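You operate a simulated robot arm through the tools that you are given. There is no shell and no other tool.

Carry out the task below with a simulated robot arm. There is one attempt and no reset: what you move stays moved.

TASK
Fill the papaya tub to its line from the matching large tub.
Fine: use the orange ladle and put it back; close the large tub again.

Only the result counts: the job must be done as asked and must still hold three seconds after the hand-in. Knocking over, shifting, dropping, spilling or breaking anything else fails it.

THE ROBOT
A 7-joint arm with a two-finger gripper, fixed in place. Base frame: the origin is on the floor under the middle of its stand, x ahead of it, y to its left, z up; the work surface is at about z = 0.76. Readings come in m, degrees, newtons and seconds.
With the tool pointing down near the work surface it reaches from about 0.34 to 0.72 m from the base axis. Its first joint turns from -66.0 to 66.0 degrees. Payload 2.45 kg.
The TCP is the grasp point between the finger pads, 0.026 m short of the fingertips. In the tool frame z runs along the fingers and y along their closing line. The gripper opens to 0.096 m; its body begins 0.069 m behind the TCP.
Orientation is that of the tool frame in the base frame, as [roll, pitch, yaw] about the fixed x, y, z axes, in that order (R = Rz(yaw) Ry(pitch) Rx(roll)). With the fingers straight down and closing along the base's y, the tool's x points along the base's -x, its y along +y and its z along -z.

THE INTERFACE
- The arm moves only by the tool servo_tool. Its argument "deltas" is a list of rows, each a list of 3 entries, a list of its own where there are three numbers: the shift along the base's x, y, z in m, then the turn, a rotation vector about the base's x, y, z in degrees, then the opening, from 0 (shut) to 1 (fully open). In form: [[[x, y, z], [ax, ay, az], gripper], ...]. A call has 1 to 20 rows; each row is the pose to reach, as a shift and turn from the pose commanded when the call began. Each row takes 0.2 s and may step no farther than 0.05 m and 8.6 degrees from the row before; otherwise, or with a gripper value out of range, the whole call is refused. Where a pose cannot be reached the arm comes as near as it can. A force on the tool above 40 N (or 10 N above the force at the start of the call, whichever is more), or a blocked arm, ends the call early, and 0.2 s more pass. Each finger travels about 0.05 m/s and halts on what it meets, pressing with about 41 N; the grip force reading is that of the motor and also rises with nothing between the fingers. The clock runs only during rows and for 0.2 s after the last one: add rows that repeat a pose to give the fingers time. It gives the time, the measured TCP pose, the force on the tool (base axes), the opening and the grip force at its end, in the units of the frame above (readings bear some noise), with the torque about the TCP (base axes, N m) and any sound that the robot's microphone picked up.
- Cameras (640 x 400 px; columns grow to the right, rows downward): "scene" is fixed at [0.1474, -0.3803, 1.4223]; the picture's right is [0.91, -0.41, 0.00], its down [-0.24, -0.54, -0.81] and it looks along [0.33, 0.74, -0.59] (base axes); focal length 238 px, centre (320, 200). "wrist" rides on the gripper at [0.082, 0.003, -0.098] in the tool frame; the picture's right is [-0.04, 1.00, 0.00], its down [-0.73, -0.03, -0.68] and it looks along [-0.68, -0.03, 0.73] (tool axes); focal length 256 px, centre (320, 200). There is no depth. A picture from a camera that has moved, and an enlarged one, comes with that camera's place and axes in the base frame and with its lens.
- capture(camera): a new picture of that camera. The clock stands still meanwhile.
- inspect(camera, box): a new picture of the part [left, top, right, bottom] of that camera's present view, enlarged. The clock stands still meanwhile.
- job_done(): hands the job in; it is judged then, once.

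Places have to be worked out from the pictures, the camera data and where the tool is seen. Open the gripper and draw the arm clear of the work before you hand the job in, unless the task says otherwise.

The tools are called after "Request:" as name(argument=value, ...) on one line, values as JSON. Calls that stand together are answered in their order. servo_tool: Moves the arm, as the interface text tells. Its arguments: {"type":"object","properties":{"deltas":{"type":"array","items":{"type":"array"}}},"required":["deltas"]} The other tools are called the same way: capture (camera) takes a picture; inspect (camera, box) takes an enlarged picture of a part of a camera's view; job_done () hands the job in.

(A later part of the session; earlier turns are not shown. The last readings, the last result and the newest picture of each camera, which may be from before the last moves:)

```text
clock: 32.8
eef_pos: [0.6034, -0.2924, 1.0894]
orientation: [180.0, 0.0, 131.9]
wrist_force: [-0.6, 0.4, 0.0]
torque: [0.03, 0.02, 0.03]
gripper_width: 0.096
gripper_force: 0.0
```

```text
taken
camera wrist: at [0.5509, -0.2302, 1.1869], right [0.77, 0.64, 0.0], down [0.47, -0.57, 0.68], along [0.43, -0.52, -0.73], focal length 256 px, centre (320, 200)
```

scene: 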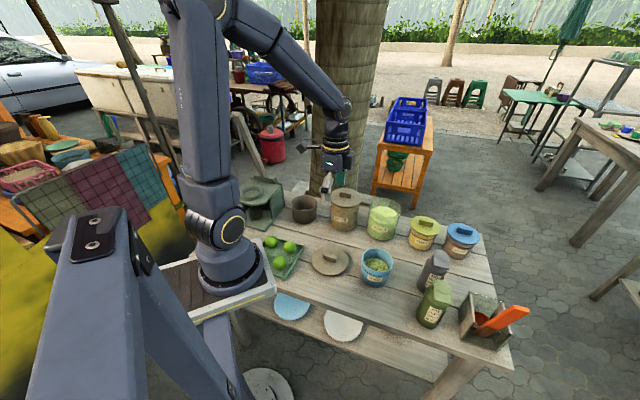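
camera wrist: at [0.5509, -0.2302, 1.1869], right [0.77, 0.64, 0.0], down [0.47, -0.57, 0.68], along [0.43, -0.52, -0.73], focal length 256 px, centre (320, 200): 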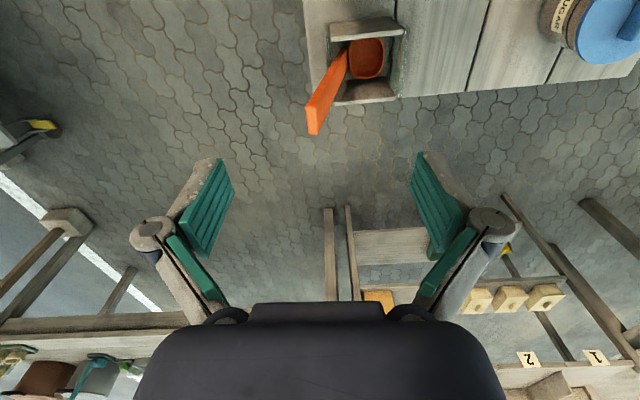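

The ladle and holder are in view near the top. I zoom in on them for accurate geometry.

Request:
inspect(camera="wrist", box=[290, 5, 430, 145])

Request:
inspect(camera="wrist", box=[300, 40, 360, 140])

```text
2.86 times, centred on (360, 75) of wrist
camera zoom: at [0.5509, -0.2302, 1.1869], right [0.77, 0.64, 0.0], down [0.47, -0.57, 0.68], along [0.43, -0.52, -0.73], focal length 731 px, centre (206, 557)
```

zoom: 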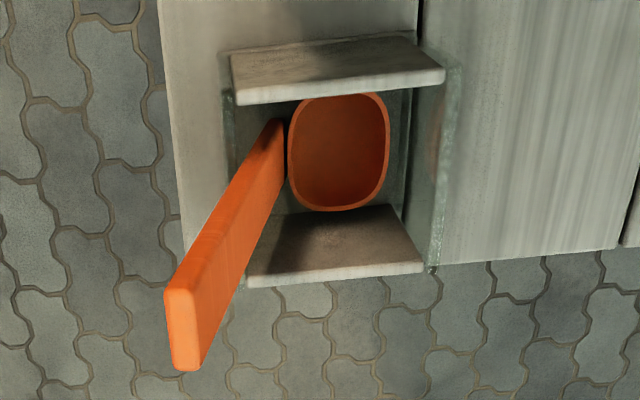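

```text
4.00 times, centred on (330, 90) of wrist
camera zoom: at [0.5509, -0.2302, 1.1869], right [0.77, 0.64, 0.0], down [0.47, -0.57, 0.68], along [0.43, -0.52, -0.73], focal length 1024 px, centre (280, 640)
```

zoom: 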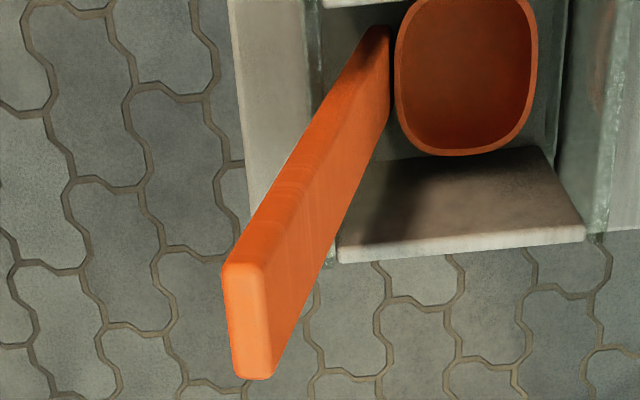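

The handle tip is at (0.612, -0.315, 0.969), 27 × 9 mm in section, leaning 13° outward toward the robot's right front; the cup is about 48 mm wide. Before grasping I test in free air whether a tilted grip allows the pouring roll above the small tub.

Request:
servo_tool(deltas=[[[-0.025, 0.024, 0.01], [0, 0, 8], 1], [[-0.05, 0.048, 0.02], [0, 0, 16], 1], [[-0.075, 0.072, 0.03], [0, 0, 24], 1], [[-0.1, 0.096, 0.03], [0, 0, 32], 1], [[-0.125, 0.12, 0.03], [0, 0, 40], 1], [[-0.14, 0.14, 0.03], [0, 0, 48], 1]])

Request:
servo_tool(deltas=[[[0, 0, 0], [0, -7.5, 0], 1], [[0, 0, 0], [0, -15, 0], 1], [[0, 0, 0], [0, -22.5, 0], 1], [[0, 0, 0], [0, -30, 0], 1], [[0, 0, 0], [0, -37.5, 0], 1], [[0, 0, 0], [0, -45, 0], 1]])

Request:
servo_tool(deltas=[[[0, 0, 0], [8, 0, 0], 1], [[0, 0, 0], [16, 0, 0], 1], [[0, 0, 0], [24, 0, 0], 1], [[0, 0, 0], [32, 0, 0], 1], [[0, 0, 0], [40, 0, 0], 1], [[0, 0, 0], [48, 0, 0], 1], [[0, 0, 0], [56, 0, 0], 1], [[0, 0, 0], [64, 0, 0], 1], [[0, 0, 0], [72, 0, 0], 1], [[0, 0, 0], [80, 0, 0], 1], [[0, 0, 0], [88, 0, 0], 1], [[0, 0, 0], [96, 0, 0], 1], [[0, 0, 0], [104, 0, 0], 1], [[0, 0, 0], [112, 0, 0], 1]])

Request:
capture(camera="scene")

```text
clock: 34.2
eef_pos: [0.462, -0.1533, 1.1226]
orientation: [180.0, 0.0, -180.0]
wrist_force: [0.6, 0.3, 0.5]
torque: [-0.03, -0.01, 0.0]
gripper_width: 0.0959
gripper_force: 0.1
```

```text
clock: 35.6
eef_pos: [0.4639, -0.1531, 1.1219]
orientation: [179.9, 45.0, 179.9]
wrist_force: [-0.7, 0.0, 0.5]
torque: [0.0, 0.01, 0.01]
gripper_width: 0.096
gripper_force: 0.0
```

```text
clock: 38.6
eef_pos: [0.4628, -0.1527, 1.1235]
orientation: [74.0, -15.5, 137.2]
wrist_force: [-0.4, 1.1, 0.3]
torque: [-0.05, 0.0, -0.03]
gripper_width: 0.0962
gripper_force: 0.1
```

```text
taken
```

scene: 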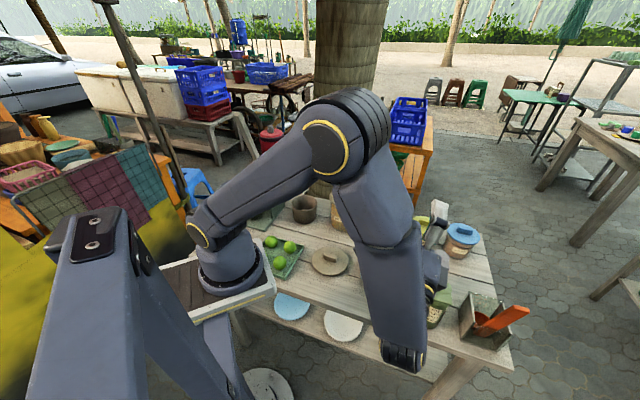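

The pour roll of 112° is reachable at this height. I test it lower too, near the height actually needed, watching for out-of-reach notices or contact.

Request:
servo_tool(deltas=[[[0.005, 0.004, -0.04], [0, 0, 0], 1], [[0.01, 0.008, -0.08], [0, 0, 0], 1], [[0.012, 0.01, -0.12], [0, 0, 0], 1], [[0.014, 0.012, -0.16], [0, 0, 0], 1], [[0.014, 0.012, -0.18], [0, 0, 0], 1]])

Request:
capture(camera="scene")

Request:
capture(camera="wrist")

```text
clock: 39.8
eef_pos: [0.4777, -0.142, 0.9424]
orientation: [74.0, -15.5, 137.0]
wrist_force: [-0.4, 0.4, -0.1]
torque: [0.01, 0.0, 0.01]
gripper_width: 0.096
gripper_force: 0.1
```

```text
taken
```

scene: 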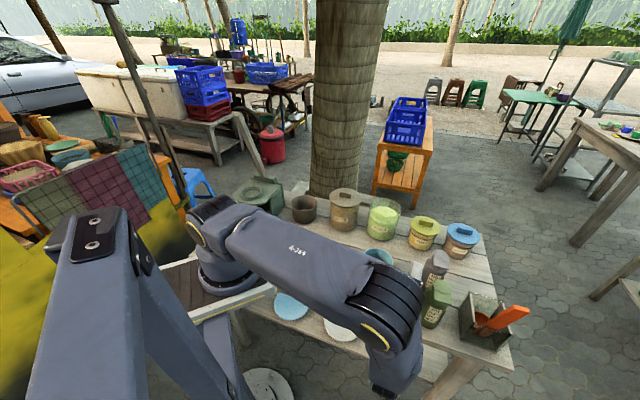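

```text
taken
camera wrist: at [0.3504, -0.1533, 0.94], right [0.03, -0.4, 0.92], down [0.04, -0.91, -0.4], along [1.0, 0.05, -0.01], focal length 256 px, centre (320, 200)
```

wrist: 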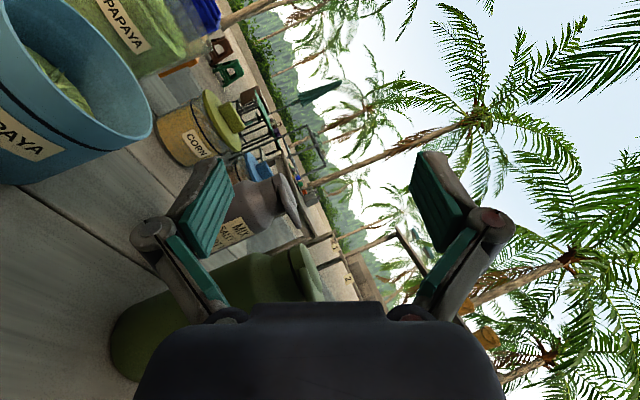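

The pose holds at z=0.94 without contact, but the elbow swings low over the table there. I go back up and check that the lid and limes are untouched, then try a pour heading turned further left.

Request:
servo_tool(deltas=[[[0, 0, 0.04], [0, 0, 0], 1], [[0, 0, 0.08], [0, 0, 0], 1], [[0, 0, 0.12], [0, 0, 0], 1]])

Request:
capture(camera="scene")

```text
clock: 40.6
eef_pos: [0.4774, -0.139, 1.0652]
orientation: [74.0, -15.5, 137.1]
wrist_force: [0.0, 0.8, 0.1]
torque: [0.01, 0.0, 0.0]
gripper_width: 0.0961
gripper_force: 0.0
```

```text
taken
```

scene: 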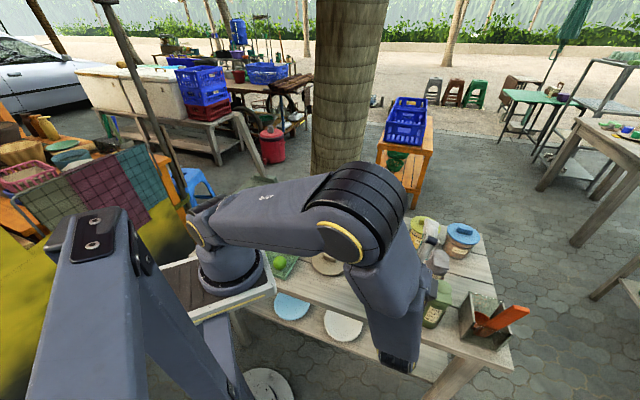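

The elbow is actually well above the table (about z≈1.1–1.2, near the scene camera), and lid and limes look untouched, so this pour pose is usable. I undo the roll and orient for grasping the handle from the outer side, closing across its wide dimension.

Request:
servo_tool(deltas=[[[0, -0.005, 0.01], [-8, 0, 0], 1], [[0, -0.01, 0.02], [-16, 0, 0], 1], [[0, -0.02, 0.03], [-24, 0, 0], 1], [[0, -0.03, 0.04], [-32, 0, 0], 1], [[0, -0.04, 0.05], [-40, 0, 0], 1], [[0, -0.05, 0.06], [-48, 0, 0], 1], [[0, -0.06, 0.06], [-56, 0, 0], 1], [[0, -0.07, 0.06], [-64, 0, 0], 1], [[0, -0.08, 0.06], [-72, 0, 0], 1], [[0, -0.09, 0.06], [-80, 0, 0], 1], [[0, -0.1, 0.06], [-88, 0, 0], 1], [[0, -0.11, 0.06], [-96, 0, 0], 1], [[0, -0.12, 0.06], [-104, 0, 0], 1], [[0, -0.13, 0.06], [-112, 0, 0], 1]])

Request:
servo_tool(deltas=[[[0.01, -0.015, 0], [0, 0, 7], 1], [[0.02, -0.03, 0], [0, 0, 14], 1], [[0.03, -0.045, 0], [0, 0, 21], 1], [[0.045, -0.06, 0], [0, 0, 28], 1], [[0.06, -0.08, 0], [0, 0, 35], 1], [[0.077, -0.1, 0], [0, 0, 42], 1], [[0.077, -0.1, 0], [0, 0, 42], 1]])

```text
clock: 43.6
eef_pos: [0.477, -0.2697, 1.1234]
orientation: [179.9, 45.0, -180.0]
wrist_force: [-0.3, 0.3, 0.0]
torque: [-0.01, -0.01, -0.02]
gripper_width: 0.096
gripper_force: 0.0
```

```text
clock: 45.2
eef_pos: [0.5542, -0.3687, 1.1218]
orientation: [179.6, 44.9, -138.0]
wrist_force: [0.2, -0.9, -0.4]
torque: [0.03, 0.02, 0.0]
gripper_width: 0.0962
gripper_force: 0.2
```

Orientation is as planned (heading 42°, 45° down). I tilt 13° further to match the leaning handle and lower to the pre-grasp point, then look.

Request:
servo_tool(deltas=[[[0, 0, -0.03], [4.35, -4.83, 0], 1], [[0, 0, -0.06], [8.7, -9.66, 0], 1], [[0, 0, -0.1], [8.7, -9.66, 0], 1], [[0, 0, -0.128], [8.7, -9.66, 0], 1], [[0, 0, -0.128], [8.7, -9.66, 0], 1]])

Request:
capture(camera="wrist")

Request:
inspect(camera="scene", box=[420, 240, 560, 360])

```text
clock: 46.4
eef_pos: [0.5546, -0.3692, 0.991]
orientation: [179.8, 58.1, -138.2]
wrist_force: [0.0, 0.0, 0.4]
torque: [-0.01, -0.03, 0.01]
gripper_width: 0.0961
gripper_force: 0.0
```

```text
taken
camera wrist: at [0.4578, -0.4511, 0.9733], right [-0.65, 0.76, 0.04], down [-0.12, -0.15, 0.98], along [0.75, 0.64, 0.19], focal length 256 px, centre (320, 200)
```

wrist: 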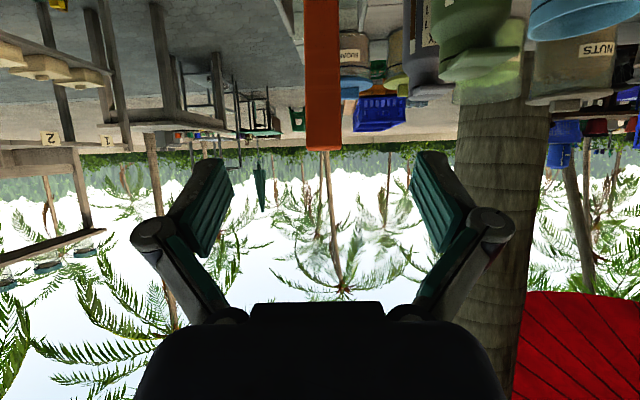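

```text
3.33 times, centred on (490, 300) of scene
camera zoom: at [0.1474, -0.3803, 1.4223], right [0.91, -0.41, 0.0], down [-0.24, -0.54, -0.81], along [0.33, 0.74, -0.59], focal length 794 px, centre (-247, -133)
```

zoom: 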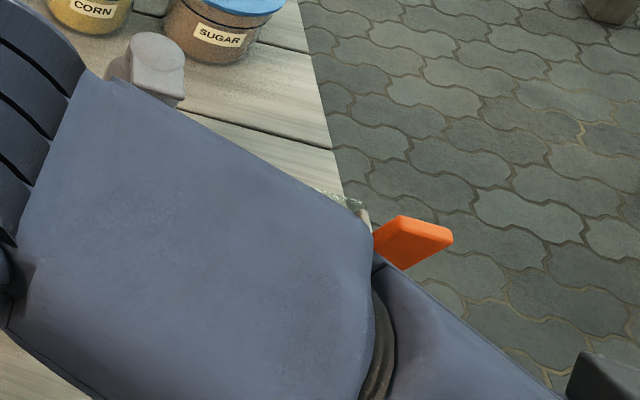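

The handle is centred between the fingers in the wrist view, matching my estimate within 1–2 mm. I advance 10 cm along the tool axis to straddle the handle.

Request:
servo_tool(deltas=[[[0.016, 0.0142, -0.0133], [0, 0, 0], 1], [[0.032, 0.0284, -0.0265], [0, 0, 0], 1], [[0.0475, 0.0425, -0.04], [0, 0, 0], 1], [[0.0585, 0.0525, -0.049], [0, 0, 0], 1], [[0.063, 0.0572, -0.052], [0, 0, 0], 1]])

Request:
capture(camera="wrist")

Request:
inspect(camera="scene", box=[440, 260, 560, 360])

```text
clock: 47.6
eef_pos: [0.6174, -0.3117, 0.9406]
orientation: [179.9, 58.0, -138.2]
wrist_force: [0.4, -0.5, 0.5]
torque: [0.02, 0.01, 0.01]
gripper_width: 0.096
gripper_force: 0.1
```

```text
taken
camera wrist: at [0.5206, -0.3936, 0.9234], right [-0.65, 0.76, 0.04], down [-0.12, -0.15, 0.98], along [0.75, 0.64, 0.19], focal length 256 px, centre (320, 200)
```

wrist: 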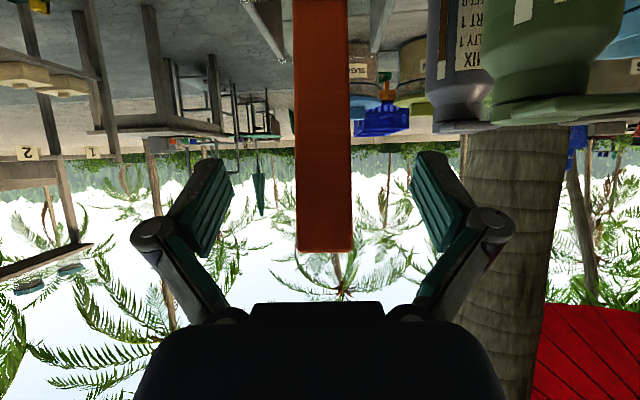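

```text
4.00 times, centred on (500, 310) of scene
camera zoom: at [0.1474, -0.3803, 1.4223], right [0.91, -0.41, 0.0], down [-0.24, -0.54, -0.81], along [0.33, 0.74, -0.59], focal length 953 px, centre (-400, -240)
```

zoom: 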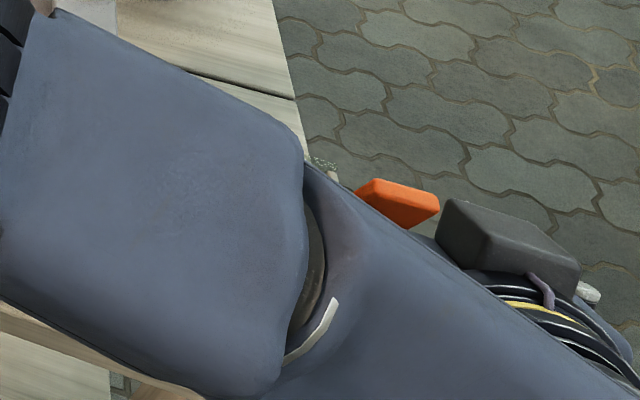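

The handle is centred between the pads. I close the gripper on it.

Request:
servo_tool(deltas=[[[0, 0, 0], [0, 0, 0], 0.6], [[0, 0, 0], [0, 0, 0], 0.4], [[0, 0, 0], [0, 0, 0], 0.25], [[0, 0, 0], [0, 0, 0], 0.2], [[0, 0, 0], [0, 0, 0], 0], [[0, 0, 0], [0, 0, 0], 0], [[0, 0, 0], [0, 0, 0], 0]])

Request:
capture(camera="wrist")

```text
clock: 49.2
eef_pos: [0.6176, -0.3107, 0.941]
orientation: [179.8, 58.0, -138.1]
wrist_force: [0.0, -0.5, 0.7]
torque: [0.05, 0.05, 0.04]
gripper_width: 0.0263
gripper_force: 40.9
```

```text
taken
camera wrist: at [0.5204, -0.3938, 0.9235], right [-0.65, 0.76, 0.04], down [-0.12, -0.15, 0.98], along [0.75, 0.64, 0.19], focal length 256 px, centre (320, 200)
```

wrist: 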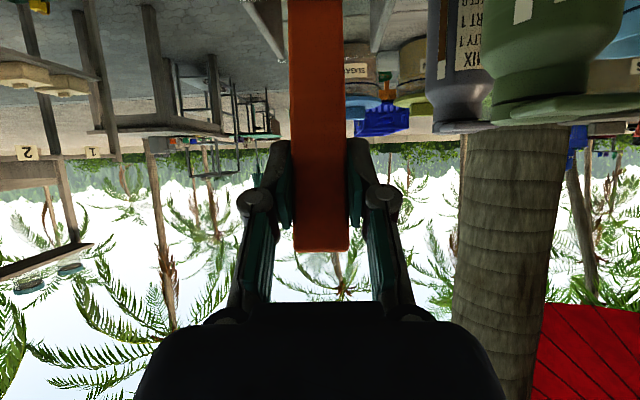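

The handle is gripped (26 mm). I lift straight up slowly until the cup clears the holder, keeping the orientation.

Request:
servo_tool(deltas=[[[0, 0, 0.005], [0, 0, 0], 0], [[0, 0, 0.012], [0, 0, 0], 0], [[0, 0, 0.02], [0, 0, 0], 0], [[0, 0, 0.035], [0, 0, 0], 0], [[0, 0, 0.05], [0, 0, 0], 0], [[0, 0, 0.07], [0, 0, 0], 0], [[0, 0, 0.09], [0, 0, 0], 0], [[0, 0, 0.11], [0, 0, 0], 0], [[0, 0, 0.13], [0, 0, 0], 0], [[0, 0, 0.15], [0, 0, 0], 0]])

Request:
capture(camera="scene")

Request:
capture(camera="wrist")

```text
clock: 51.4
eef_pos: [0.6148, -0.3115, 1.0937]
orientation: [179.8, 58.0, -138.3]
wrist_force: [0.4, 0.2, -0.4]
torque: [0.0, 0.03, 0.0]
gripper_width: 0.0262
gripper_force: 41.3
```

```text
taken
```

scene: 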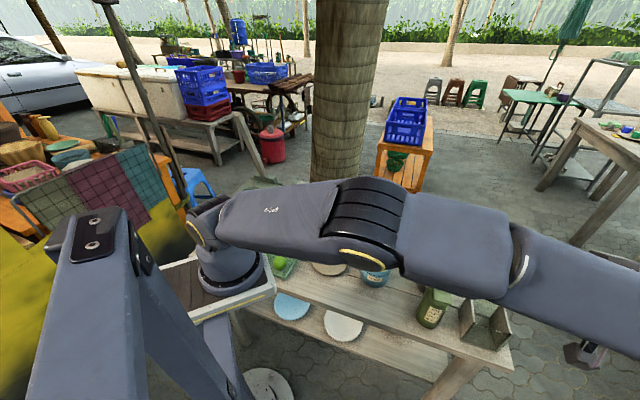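

```text
taken
camera wrist: at [0.5183, -0.3934, 1.0759], right [-0.65, 0.76, 0.04], down [-0.12, -0.15, 0.98], along [0.75, 0.64, 0.19], focal length 256 px, centre (320, 200)
```

wrist: 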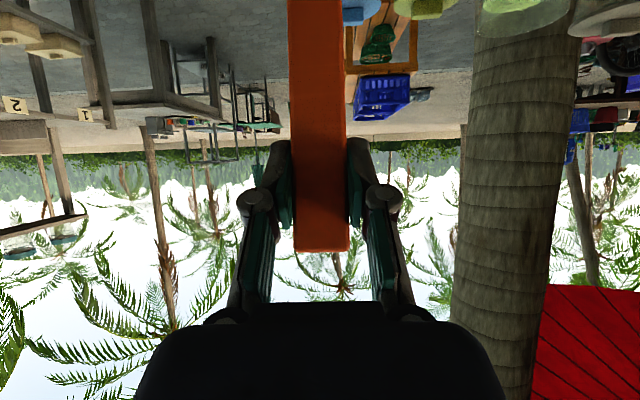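

The ladle is out of the holder with no slip. I raise it above bottle height and carry it toward the large tub while turning the heading toward radial.

Request:
servo_tool(deltas=[[[0, 0, 0.04], [0, 0, 0], 0], [[0, 0, 0.08], [0, 0, 0], 0], [[-0.002, 0.04, 0.08], [0, 0, -3], 0], [[-0.004, 0.08, 0.08], [0, 0, -6], 0], [[-0.006, 0.12, 0.08], [0, 0, -9], 0], [[-0.008, 0.16, 0.08], [0, 0, -12], 0], [[-0.01, 0.2, 0.08], [0, 0, -15], 0], [[-0.012, 0.24, 0.08], [0, 0, -18], 0], [[-0.014, 0.28, 0.08], [0, 0, -21], 0], [[-0.016, 0.32, 0.08], [0, 0, -24], 0], [[-0.018, 0.36, 0.08], [0, 0, -27], 0], [[-0.02, 0.4, 0.08], [0, 0, -30], 0], [[-0.023, 0.435, 0.08], [0, 0, -34], 0], [[-0.026, 0.453, 0.08], [0, 0, -34], 0]])

Request:
capture(camera="scene")

Request:
capture(camera="wrist")

```text
clock: 54.4
eef_pos: [0.6078, 0.1327, 1.1709]
orientation: [179.6, 57.9, -172.3]
wrist_force: [-4.8, 16.8, -1.9]
torque: [-0.57, -0.13, -1.16]
gripper_width: 0.0265
gripper_force: 41.1
out of reach, approached as far as the arm can: row 13, 14
```

```text
taken
```

scene: 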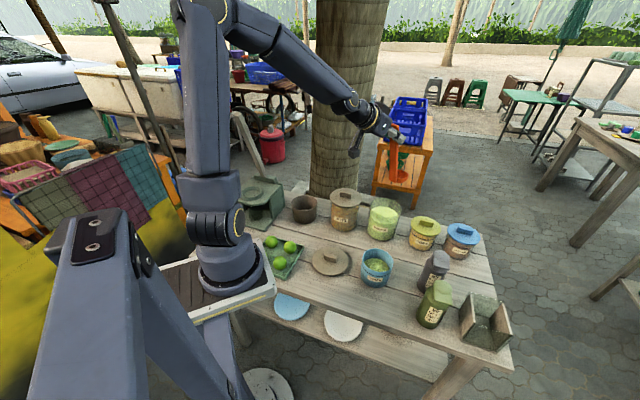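

```text
taken
camera wrist: at [0.4809, 0.118, 1.1519], right [-0.12, 0.99, 0.04], down [-0.18, -0.06, 0.98], along [0.98, 0.11, 0.18], focal length 256 px, centre (320, 200)
```

wrist: 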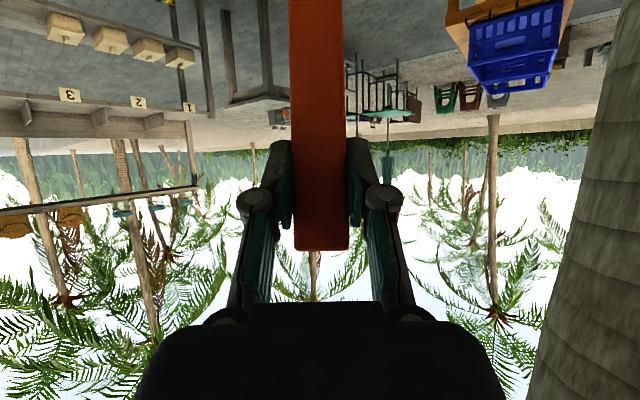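

The last reading shows a 17 N sideways force and the target heading was slightly out of reach. I hold still for one row to see whether this is a transient or a contact.

Request:
servo_tool(deltas=[[[0, 0, 0], [0, 0, 0], 0]])

Request:
inspect(camera="scene", box=[300, 60, 460, 200])

```text
clock: 54.8
eef_pos: [0.6056, 0.1323, 1.17]
orientation: [179.6, 57.9, -172.1]
wrist_force: [-0.4, -0.5, -0.5]
torque: [0.03, 0.02, -0.01]
gripper_width: 0.027
gripper_force: 40.8
```

```text
2.86 times, centred on (380, 130) of scene
camera zoom: at [0.1474, -0.3802, 1.4223], right [0.91, -0.41, 0.0], down [-0.24, -0.54, -0.81], along [0.33, 0.74, -0.59], focal length 681 px, centre (149, 400)
```

zoom: 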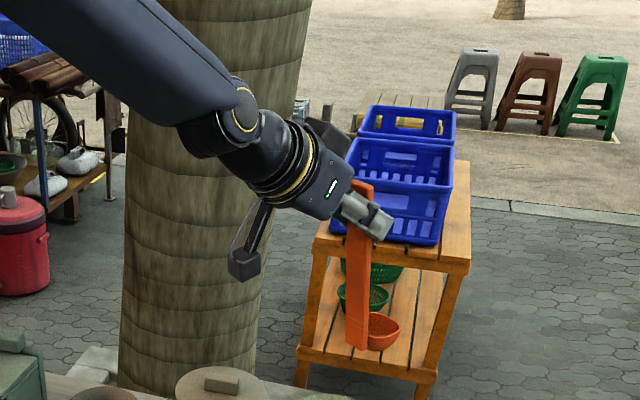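

The force was only a transient; nothing is touching. I zoom in on the ladle to get its cup geometry and tilt.

Request:
inspect(camera="scene", box=[370, 115, 420, 190])

```text
5.33 times, centred on (395, 152) of scene
camera zoom: at [0.1474, -0.3802, 1.4223], right [0.91, -0.41, 0.0], down [-0.24, -0.54, -0.81], along [0.33, 0.74, -0.59], focal length 1271 px, centre (-80, 453)
```

zoom: 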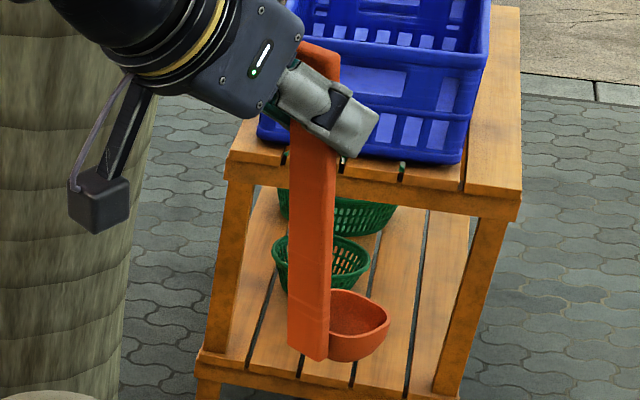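

Request:
inspect(camera="scene", box=[388, 160, 418, 186])

```text
15.38 times, centred on (403, 173) of scene
camera zoom: at [0.1474, -0.3802, 1.4223], right [0.91, -0.41, 0.0], down [-0.24, -0.54, -0.81], along [0.33, 0.74, -0.59], focal length 3667 px, centre (-957, 615)
```

zoom: 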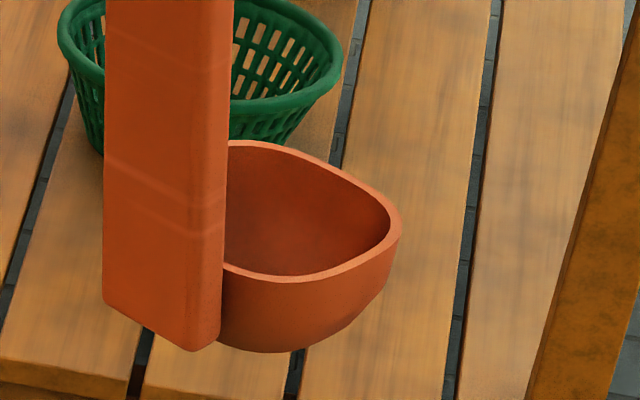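

The ladle is seen clearly: with the handle leaning 13° the bowl tilts forward about 22°, so the bowl is level when the handle leans about 35°. Straight-ahead heading is near the wrist's limit, so I turn the heading back left to about 50°, which keeps the wrist bent sideways, above the large tub.

Request:
servo_tool(deltas=[[[0.002, -0.004, 0], [0, 0, 7], 0], [[0.004, -0.008, 0], [0, 0, 14], 0], [[0.006, -0.012, 0], [0, 0, 21], 0], [[0.008, -0.016, 0], [0, 0, 28], 0], [[0.009, -0.02, 0], [0, 0, 35], 0], [[0.0095, -0.023, 0], [0, 0, 42], 0], [[0.0095, -0.023, 0], [0, 0, 42], 0]])

Request:
capture(camera="scene")

```text
clock: 56.4
eef_pos: [0.6173, 0.1082, 1.1702]
orientation: [179.8, 58.0, -130.2]
wrist_force: [-0.1, -0.1, -0.1]
torque: [-0.01, 0.04, 0.0]
gripper_width: 0.0269
gripper_force: 40.8
```

```text
taken
```

scene: 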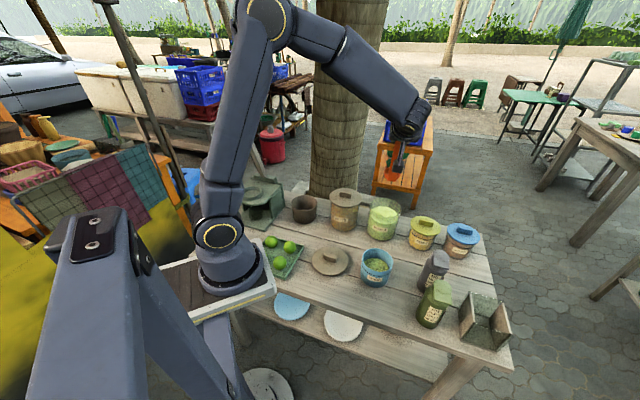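

Reached cleanly. I test the levelling motion here in the air: rotate the bowl level by 22° about its centre and look.

Request:
servo_tool(deltas=[[[-0.012, -0.014, -0.011], [5.6, -4.73, 0], 0], [[-0.023, -0.027, -0.022], [11.2, -9.47, 0], 0], [[-0.0344, -0.0407, -0.0345], [16.8, -14.2, 0], 0], [[-0.0344, -0.0407, -0.0345], [16.8, -14.2, 0], 0]])

Request:
inspect(camera="scene", box=[350, 100, 440, 190])

Request:
inspect(camera="scene", box=[376, 150, 412, 186])

```text
clock: 57.4
eef_pos: [0.5823, 0.0682, 1.1354]
orientation: [179.9, 80.1, -130.0]
wrist_force: [0.3, 0.4, -1.1]
torque: [-0.05, 0.02, 0.02]
gripper_width: 0.027
gripper_force: 40.7
```

```text
4.44 times, centred on (395, 145) of scene
camera zoom: at [0.1474, -0.3803, 1.4223], right [0.91, -0.41, 0.0], down [-0.24, -0.54, -0.81], along [0.33, 0.74, -0.59], focal length 1059 px, centre (-13, 444)
```

zoom: 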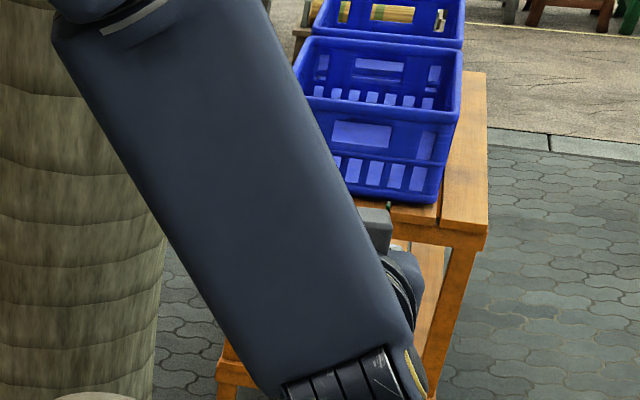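

```text
11.11 times, centred on (394, 168) of scene
camera zoom: at [0.1474, -0.3803, 1.4223], right [0.91, -0.41, 0.0], down [-0.24, -0.54, -0.81], along [0.33, 0.74, -0.59], focal length 2648 px, centre (-502, 556)
```

zoom: 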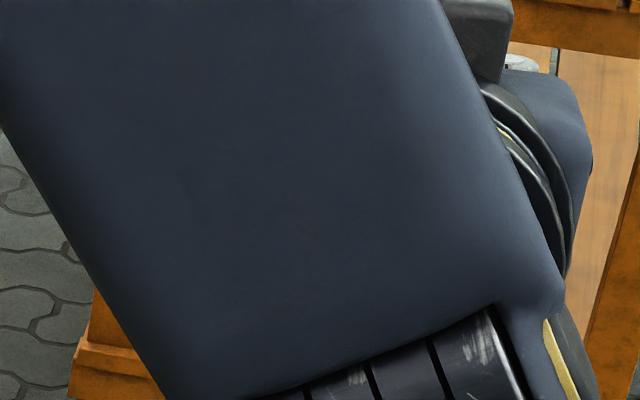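

Levelling works (tool pitch 80°), though the arm blocks the scene view. I return to the tilted orientation and lower the bowl to just above the large tub's rim to check alignment.

Request:
servo_tool(deltas=[[[0.0115, 0.0133, 0.0115], [-5.6, 4.73, 0], 0], [[0.0225, 0.0265, 0.023], [-11.2, 9.47, 0], 0], [[0.0325, 0.0398, 0.0345], [-16.8, 14.2, 0], 0], [[0.0325, 0.0398, 0.0], [-16.8, 14.2, 0], 0], [[0.0325, 0.0398, -0.04], [-16.8, 14.2, 0], 0], [[0.0325, 0.0398, -0.07], [-16.8, 14.2, 0], 0]])

Request:
inspect(camera="scene", box=[340, 150, 440, 250])

Request:
capture(camera="wrist")

```text
clock: 58.8
eef_pos: [0.6169, 0.1082, 1.0652]
orientation: [179.9, 58.0, -129.9]
wrist_force: [0.1, 0.0, -1.0]
torque: [0.01, 0.02, 0.01]
gripper_width: 0.0269
gripper_force: 41.0
```

```text
4.00 times, centred on (390, 200) of scene
camera zoom: at [0.1474, -0.3803, 1.4223], right [0.91, -0.41, 0.0], down [-0.24, -0.54, -0.81], along [0.33, 0.74, -0.59], focal length 953 px, centre (40, 200)
```

zoom: 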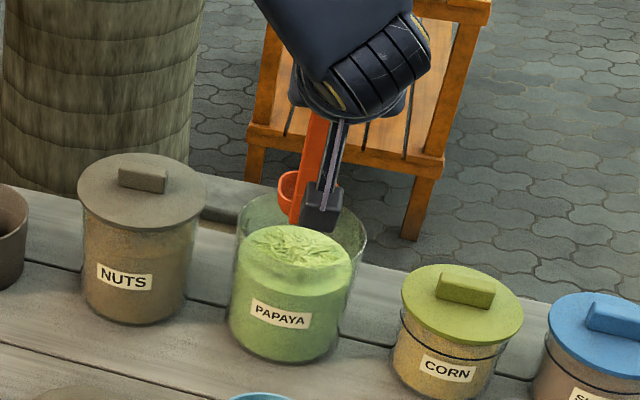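

```text
taken
camera wrist: at [0.5319, 0.0138, 1.0478], right [-0.75, 0.66, 0.03], down [-0.1, -0.16, 0.98], along [0.65, 0.74, 0.19], focal length 256 px, centre (320, 200)
```

wrist: 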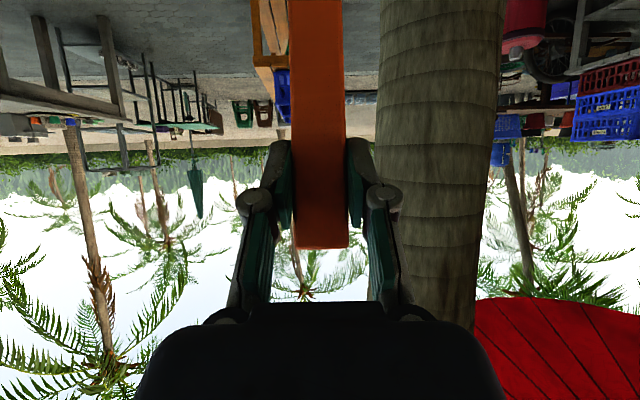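

The bowl hangs above the tub. I zoom in further to check its lateral alignment with the rim.

Request:
inspect(camera="scene", box=[365, 170, 415, 225])

```text
7.27 times, centred on (390, 198) of scene
camera zoom: at [0.1474, -0.3803, 1.4223], right [0.91, -0.41, 0.0], down [-0.24, -0.54, -0.81], along [0.33, 0.74, -0.59], focal length 1733 px, centre (-189, 218)
```

zoom: 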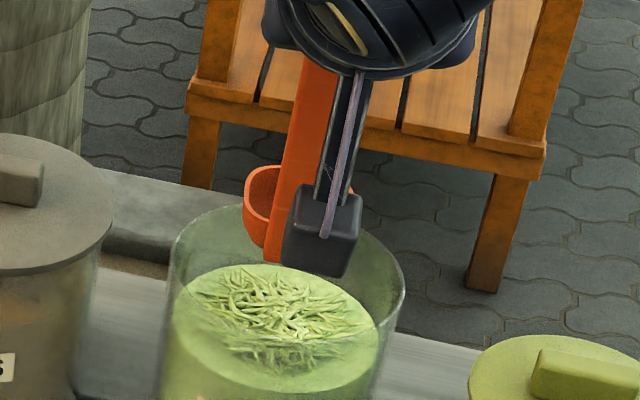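

The bowl is actually level at this orientation (I misread its rounded corners earlier), and it is centred over the tub opening within a few millimetres. I lower it straight down into the papaya.

Request:
servo_tool(deltas=[[[0, 0, -0.02], [0, 0, 0], 0], [[0, 0, -0.04], [0, 0, 0], 0], [[0, 0, -0.055], [0, 0, 0], 0], [[0, 0, -0.065], [0, 0, 0], 0]])

Request:
inspect(camera="scene", box=[355, 180, 415, 240])

```text
clock: 59.8
eef_pos: [0.6162, 0.1085, 0.9982]
orientation: [179.7, 58.2, -130.1]
wrist_force: [-0.5, -0.1, 0.3]
torque: [-0.03, 0.01, -0.01]
gripper_width: 0.0268
gripper_force: 41.1
```

```text
6.67 times, centred on (385, 210) of scene
camera zoom: at [0.1474, -0.3803, 1.4223], right [0.91, -0.41, 0.0], down [-0.24, -0.54, -0.81], along [0.33, 0.74, -0.59], focal length 1589 px, centre (-113, 133)
```

zoom: 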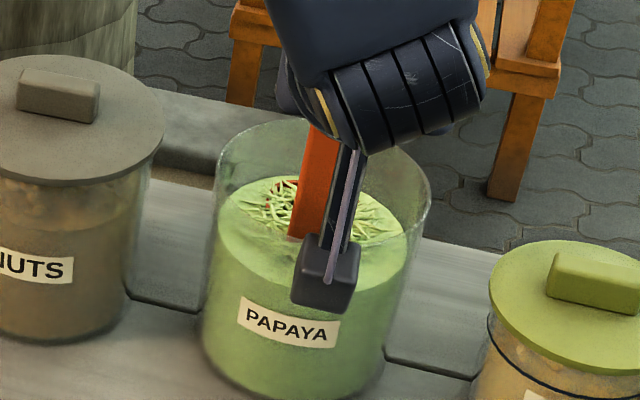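

The cup is partly in the papaya and there is no resistance. I push down another 3 cm so the cup's rim is below the surface.

Request:
servo_tool(deltas=[[[0, 0, -0.01], [0, 0, 0], 0], [[0, 0, -0.02], [0, 0, 0], 0], [[0, 0, -0.03], [0, 0, 0], 0], [[0, 0, -0.03], [0, 0, 0], 0]])

Request:
inspect(camera="scene", box=[355, 180, 415, 240])

```text
clock: 60.8
eef_pos: [0.6154, 0.1067, 0.9682]
orientation: [179.9, 58.1, -130.1]
wrist_force: [0.9, 0.0, -0.6]
torque: [-0.03, 0.0, 0.0]
gripper_width: 0.0268
gripper_force: 41.4
```

```text
6.67 times, centred on (385, 210) of scene
camera zoom: at [0.1474, -0.3803, 1.4223], right [0.91, -0.41, 0.0], down [-0.24, -0.54, -0.81], along [0.33, 0.74, -0.59], focal length 1589 px, centre (-113, 133)
```

zoom: 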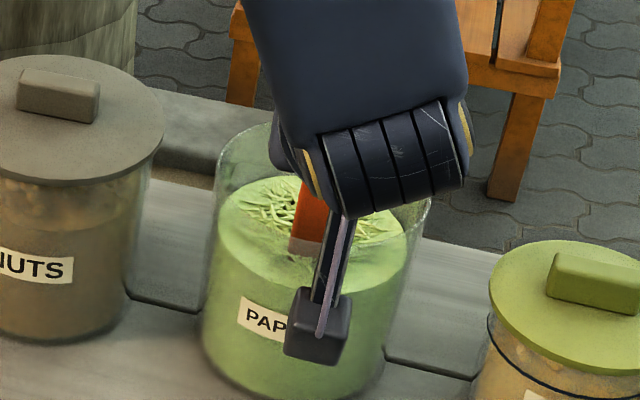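

The cup is fully submerged with no resistance. I lift it straight out, gently, and look for papaya in the bowl.

Request:
servo_tool(deltas=[[[0, 0, 0.01], [0, 0, 0], 0], [[0, 0, 0.02], [0, 0, 0], 0], [[0, 0, 0.035], [0, 0, 0], 0], [[0, 0, 0.05], [0, 0, 0], 0], [[0, 0, 0.07], [0, 0, 0], 0], [[0, 0, 0.09], [0, 0, 0], 0], [[0, 0, 0.11], [0, 0, 0], 0], [[0, 0, 0.13], [0, 0, 0], 0], [[0, 0, 0.15], [0, 0, 0], 0]])

Request:
inspect(camera="scene", box=[365, 150, 425, 240])

```text
clock: 62.8
eef_pos: [0.6156, 0.1078, 1.1201]
orientation: [179.7, 58.0, -130.2]
wrist_force: [-0.1, 0.3, -0.5]
torque: [-0.01, 0.0, -0.04]
gripper_width: 0.0272
gripper_force: 40.8
```

```text
4.44 times, centred on (395, 195) of scene
camera zoom: at [0.1474, -0.3803, 1.4223], right [0.91, -0.41, 0.0], down [-0.24, -0.54, -0.81], along [0.33, 0.74, -0.59], focal length 1059 px, centre (-13, 222)
```

zoom: 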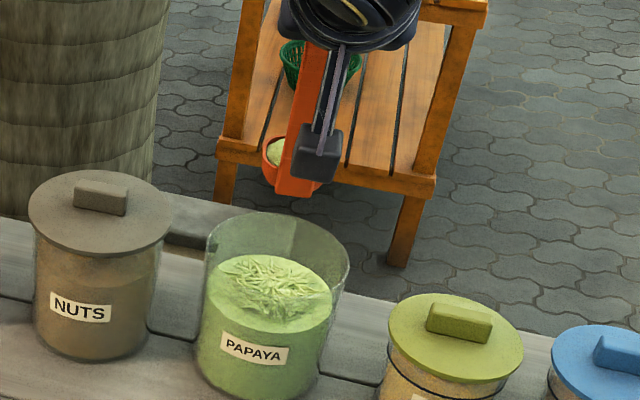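

The bowl now holds green papaya. I zoom in on it to judge the amount.

Request:
inspect(camera="scene", box=[375, 172, 399, 198])

Request:
inspect(camera="scene", box=[355, 195, 415, 245])

```text
15.38 times, centred on (387, 185) of scene
camera zoom: at [0.1474, -0.3803, 1.4223], right [0.91, -0.41, 0.0], down [-0.24, -0.54, -0.81], along [0.33, 0.74, -0.59], focal length 3667 px, centre (-711, 431)
```

zoom: 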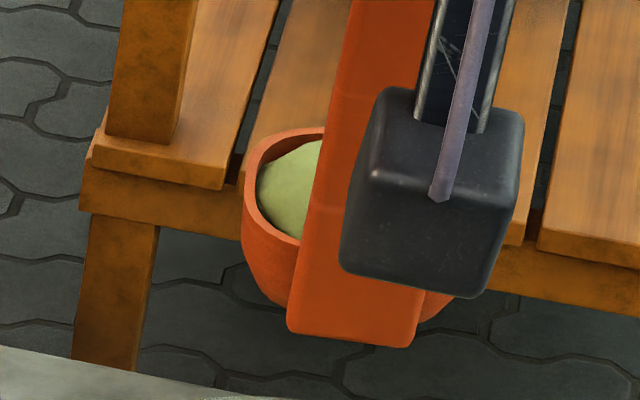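

```text
8.00 times, centred on (385, 220) of scene
camera zoom: at [0.1474, -0.3803, 1.4223], right [0.91, -0.41, 0.0], down [-0.24, -0.54, -0.81], along [0.33, 0.74, -0.59], focal length 1907 px, centre (-200, 40)
```

zoom: 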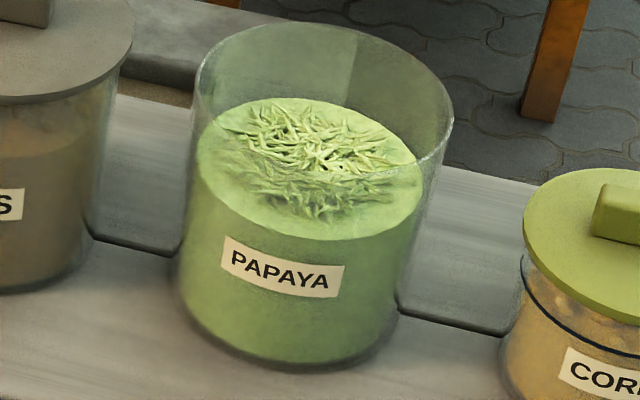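

The large tub's level dropped a few millimetres, so one scoop is roughly 45 ml; about three should be needed. I carry the full ladle level and slowly over to the small tub, turning the heading to about 12°.

Request:
servo_tool(deltas=[[[-0.01, -0.007, 0], [0, 0, -2], 0], [[-0.026, -0.019, 0], [0, 0, -5.5], 0], [[-0.045, -0.033, 0], [0, 0, -9.5], 0], [[-0.065, -0.047, 0], [0, 0, -14], 0], [[-0.085, -0.061, 0], [0, 0, -18], 0], [[-0.105, -0.076, 0], [0, 0, -22.5], 0], [[-0.125, -0.091, 0], [0, 0, -27], 0], [[-0.145, -0.105, 0], [0, 0, -31], 0], [[-0.162, -0.118, 0], [0, 0, -35], 0], [[-0.172, -0.125, 0], [0, 0, -37], 0], [[-0.176, -0.128, 0], [0, 0, -38], 0], [[-0.176, -0.128, 0], [0, 0, -38], 0]])

Request:
capture(camera="scene")

Request:
inspect(camera="scene", box=[340, 190, 420, 290])

```text
clock: 65.4
eef_pos: [0.4691, -0.0333, 1.1433]
orientation: [179.8, 58.0, -168.0]
wrist_force: [-0.5, -0.1, -0.3]
torque: [-0.01, 0.05, 0.0]
gripper_width: 0.027
gripper_force: 41.1
out of reach, approached as far as the arm can: row 8, 9, 10, 11, 12
```

```text
taken
```

scene: 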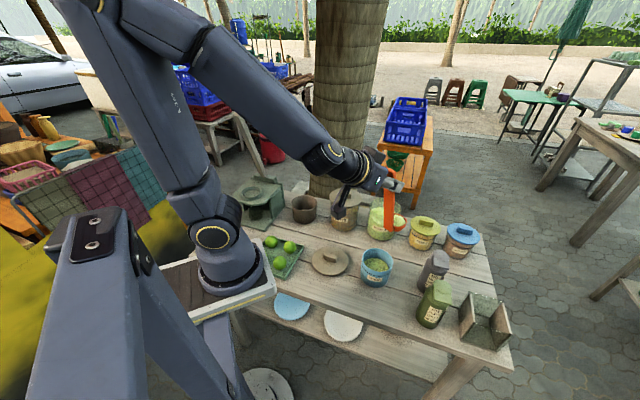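

```text
4.00 times, centred on (380, 240) of scene
camera zoom: at [0.1474, -0.3803, 1.4223], right [0.91, -0.41, 0.0], down [-0.24, -0.54, -0.81], along [0.33, 0.74, -0.59], focal length 953 px, centre (80, 40)
```

zoom: 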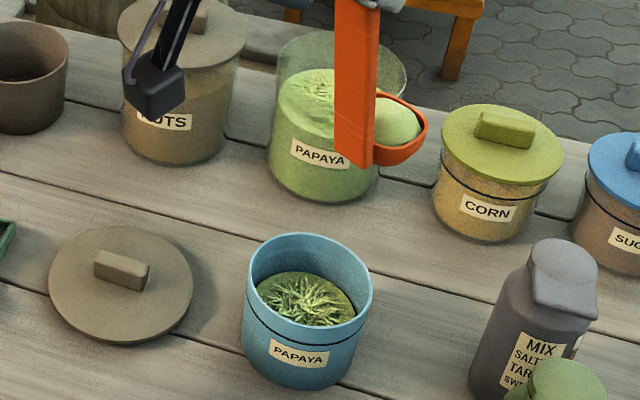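

The bowl carries a heaped portion. The heading hit the wrist limit again near the target, so I swing the heading back to about 35° while bringing the bowl over the small tub.

Request:
servo_tool(deltas=[[[-0.003, -0.002, -0.003], [0, 0, 4], 0], [[-0.006, -0.004, -0.006], [0, 0, 8], 0], [[-0.009, -0.006, -0.01], [0, 0, 12], 0], [[-0.012, -0.008, -0.015], [0, 0, 16], 0], [[-0.015, -0.01, -0.02], [0, 0, 20], 0], [[-0.019, -0.011, -0.023], [0, 0, 23], 0], [[-0.019, -0.011, -0.023], [0, 0, 23], 0]])

Request:
inspect(camera="scene", box=[320, 160, 440, 300])

```text
clock: 67.0
eef_pos: [0.4533, -0.0427, 1.1188]
orientation: [179.7, 58.0, -145.0]
wrist_force: [0.4, 0.0, 0.0]
torque: [0.0, 0.02, 0.01]
gripper_width: 0.0268
gripper_force: 40.8
```

```text
2.86 times, centred on (380, 230) of scene
camera zoom: at [0.1474, -0.3803, 1.4223], right [0.91, -0.41, 0.0], down [-0.24, -0.54, -0.81], along [0.33, 0.74, -0.59], focal length 681 px, centre (149, 114)
```

zoom: 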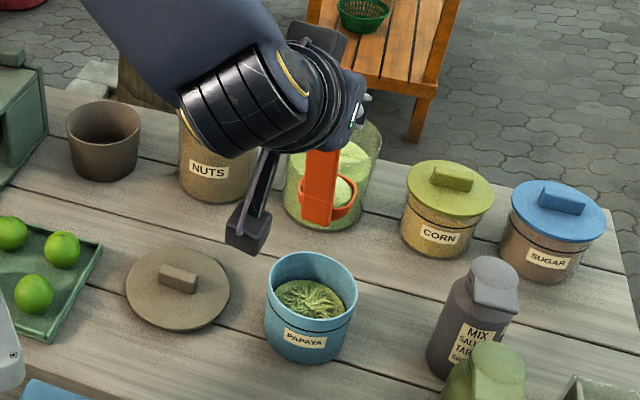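

The bowl is over the small tub (centre about (0.507, -0.005), z≈0.97). I start the sideways pour: roll to the right about the bowl centre while easing the heading, first only to 22° to check reach.

Request:
servo_tool(deltas=[[[0.0049, -0.0165, -0.0031], [6.25, 4.14, -2.99], 0], [[0.0114, -0.0306, -0.0098], [12.73, 7.95, -5.97], 0], [[0.016, -0.0448, -0.019], [19.41, 11.43, -8.88], 0]])

Request:
inspect(camera="scene", box=[320, 160, 440, 300])

```text
clock: 67.8
eef_pos: [0.4662, -0.0879, 1.1]
orientation: [141.7, 51.5, 174.2]
wrist_force: [0.6, -0.2, -0.4]
torque: [-0.04, 0.0, -0.03]
gripper_width: 0.0269
gripper_force: 41.3
```

```text
2.86 times, centred on (380, 230) of scene
camera zoom: at [0.1474, -0.3803, 1.4223], right [0.91, -0.41, 0.0], down [-0.24, -0.54, -0.81], along [0.33, 0.74, -0.59], focal length 681 px, centre (149, 114)
```

zoom: 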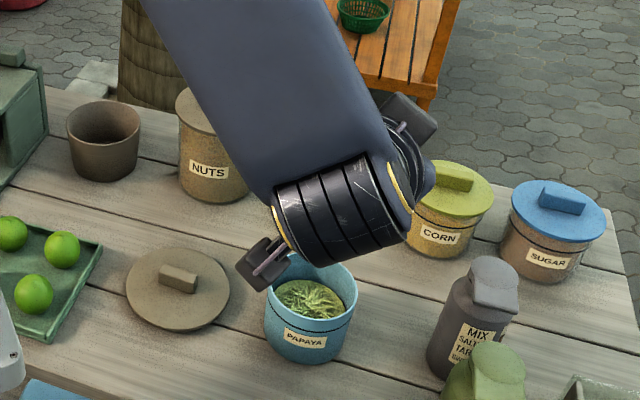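

Reach is fine at 22°. I continue the roll to about 108°, keeping the bowl centre above the tub, and hold there so everything falls out.

Request:
servo_tool(deltas=[[[0.0027, -0.014, -0.0125], [6.82, 3.11, -2.99], 0], [[0.0033, -0.0272, -0.0262], [13.81, 5.86, -5.97], 0], [[0.002, -0.0392, -0.0419], [20.96, 8.25, -8.88], 0], [[-0.0011, -0.0496, -0.0583], [28.24, 10.28, -11.72], 0], [[-0.0034, -0.0587, -0.0763], [35.54, 12.24, -13.49], 0], [[-0.0015, -0.0675, -0.0947], [43.13, 14.85, -13.26], 0], [[-0.0002, -0.0737, -0.1142], [50.7, 17.46, -12.97], 0], [[0.0005, -0.0772, -0.1344], [58.28, 20.07, -12.63], 0], [[0.0007, -0.0779, -0.1549], [65.87, 22.68, -12.24], 0], [[0.0002, -0.0758, -0.1753], [73.43, 25.29, -11.79], 0], [[-0.0008, -0.071, -0.1952], [81.01, 27.89, -11.3], 0], [[-0.0008, -0.071, -0.1952], [81.01, 27.89, -11.3], 0], [[-0.0008, -0.071, -0.1952], [81.01, 27.89, -11.3], 0]])

Request:
capture(camera="wrist")

Request:
capture(camera="scene")

```text
clock: 70.6
eef_pos: [0.4672, -0.1596, 0.9055]
orientation: [80.1, -15.4, 135.3]
wrist_force: [0.0, 0.1, -0.7]
torque: [-0.08, 0.02, 0.0]
gripper_width: 0.0268
gripper_force: 41.2
```

```text
taken
camera wrist: at [0.339, -0.1703, 0.9139], right [0.09, -0.33, 0.94], down [0.01, -0.94, -0.33], along [1.0, 0.04, -0.08], focal length 256 px, centre (320, 200)
```

wrist: 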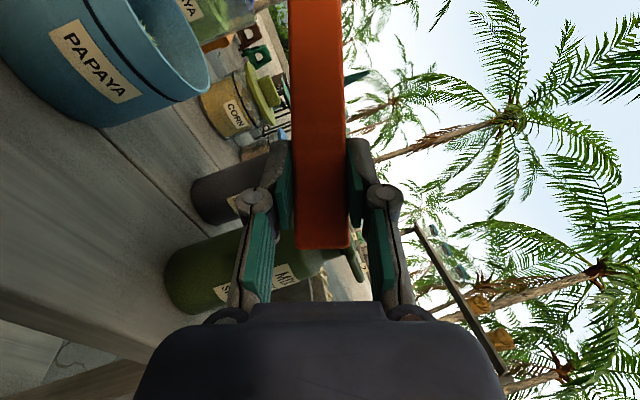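

```text
taken
```

scene: 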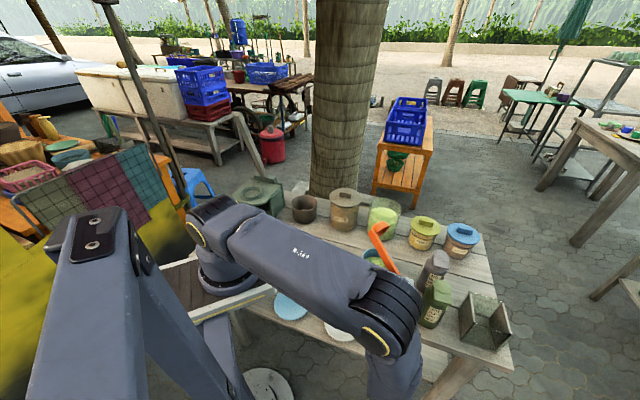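

The ladle is turned over above the small tub. I zoom in to see whether the bowl emptied and whether anything missed.

Request:
inspect(camera="scene", box=[350, 210, 420, 290])

```text
5.00 times, centred on (385, 250) of scene
camera zoom: at [0.1474, -0.3803, 1.4223], right [0.91, -0.41, 0.0], down [-0.24, -0.54, -0.81], along [0.33, 0.74, -0.59], focal length 1192 px, centre (-5, -50)
```

zoom: 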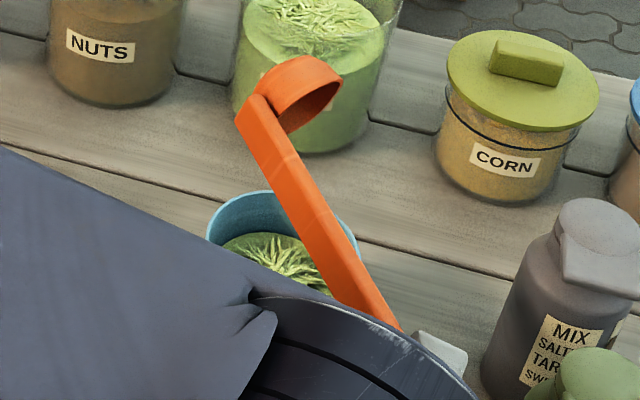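

The bowl is empty and nothing landed outside. I reverse the roll back to the upright pose.

Request:
servo_tool(deltas=[[[0.001, -0.0048, 0.0199], [-7.82, -1.66, 0], 0], [[0.0015, -0.0069, 0.0403], [-15.65, -3.33, 0], 0], [[0.0013, -0.0062, 0.0608], [-23.47, -4.99, 0], 0], [[0.0006, -0.0027, 0.081], [-31.3, -6.65, 0], 0], [[-0.0007, 0.0035, 0.1005], [-39.12, -8.32, 0], 0], [[-0.0026, 0.0123, 0.1189], [-46.95, -9.98, 0], 0], [[-0.0003, 0.0214, 0.1369], [-54.08, -12.49, 1.84], 0], [[0.0028, 0.0318, 0.1533], [-61.01, -15.78, 4.49], 0], [[0.0041, 0.0438, 0.169], [-67.82, -19.45, 6.96], 0], [[0.0035, 0.057, 0.1827], [-74.49, -23.49, 9.24], 0], [[0.0008, 0.071, 0.1952], [-81.01, -27.89, 11.3], 0], [[-0.0038, 0.0852, 0.2044], [-87.37, -32.67, 13.08], 0], [[-0.0103, 0.0993, 0.2111], [-93.55, -37.8, 14.57], 0], [[-0.0185, 0.1126, 0.2144], [-99.53, -43.28, 15.72], 0]])

Request:
inspect(camera="scene", box=[350, 240, 402, 290])

Request:
capture(camera="scene")

```text
clock: 73.6
eef_pos: [0.449, -0.0442, 1.1192]
orientation: [180.0, 58.1, -144.9]
wrist_force: [0.5, 0.4, -0.5]
torque: [-0.03, 0.0, -0.02]
gripper_width: 0.0271
gripper_force: 40.8
```

```text
8.00 times, centred on (376, 265) of scene
camera zoom: at [0.1474, -0.3803, 1.4223], right [0.91, -0.41, 0.0], down [-0.24, -0.54, -0.81], along [0.33, 0.74, -0.59], focal length 1907 px, centre (-128, -320)
```

zoom: 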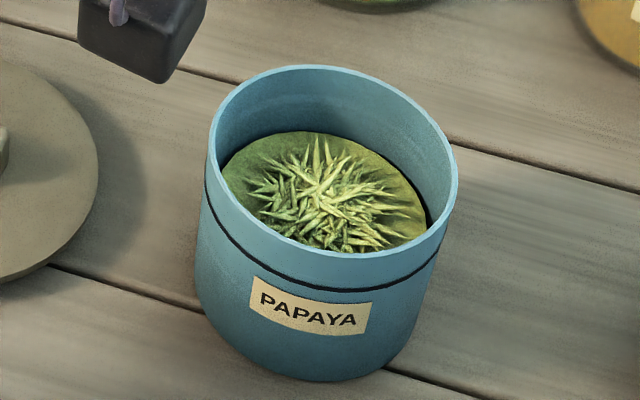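

```text
taken
```

scene: 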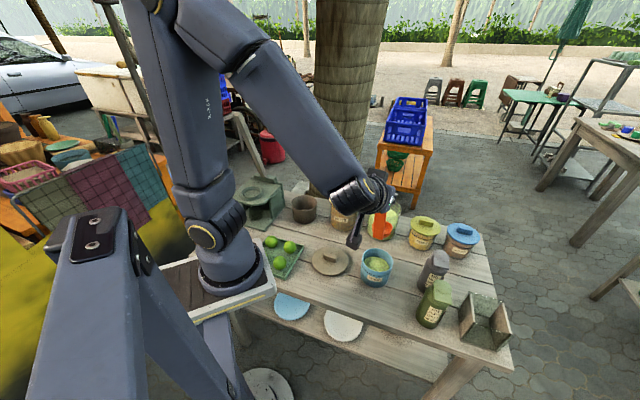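

The content rose about 6 mm from one scoop. I zoom to measure the remaining gap between content and line.

Request:
inspect(camera="scene", box=[360, 245, 396, 278])

```text
12.12 times, centred on (378, 262) of scene
camera zoom: at [0.1474, -0.3803, 1.4223], right [0.91, -0.41, 0.0], down [-0.24, -0.54, -0.81], along [0.33, 0.74, -0.59], focal length 2889 px, centre (-383, -546)
```

zoom: 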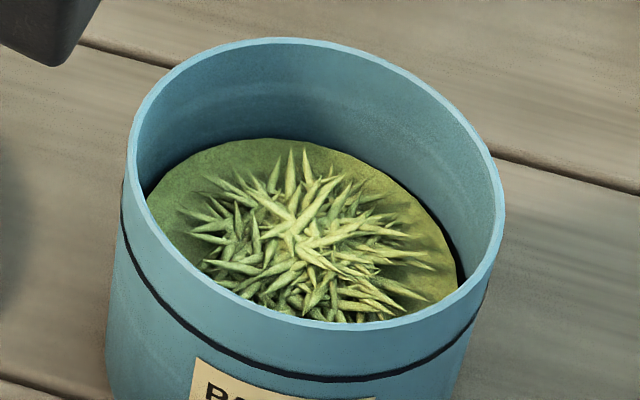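

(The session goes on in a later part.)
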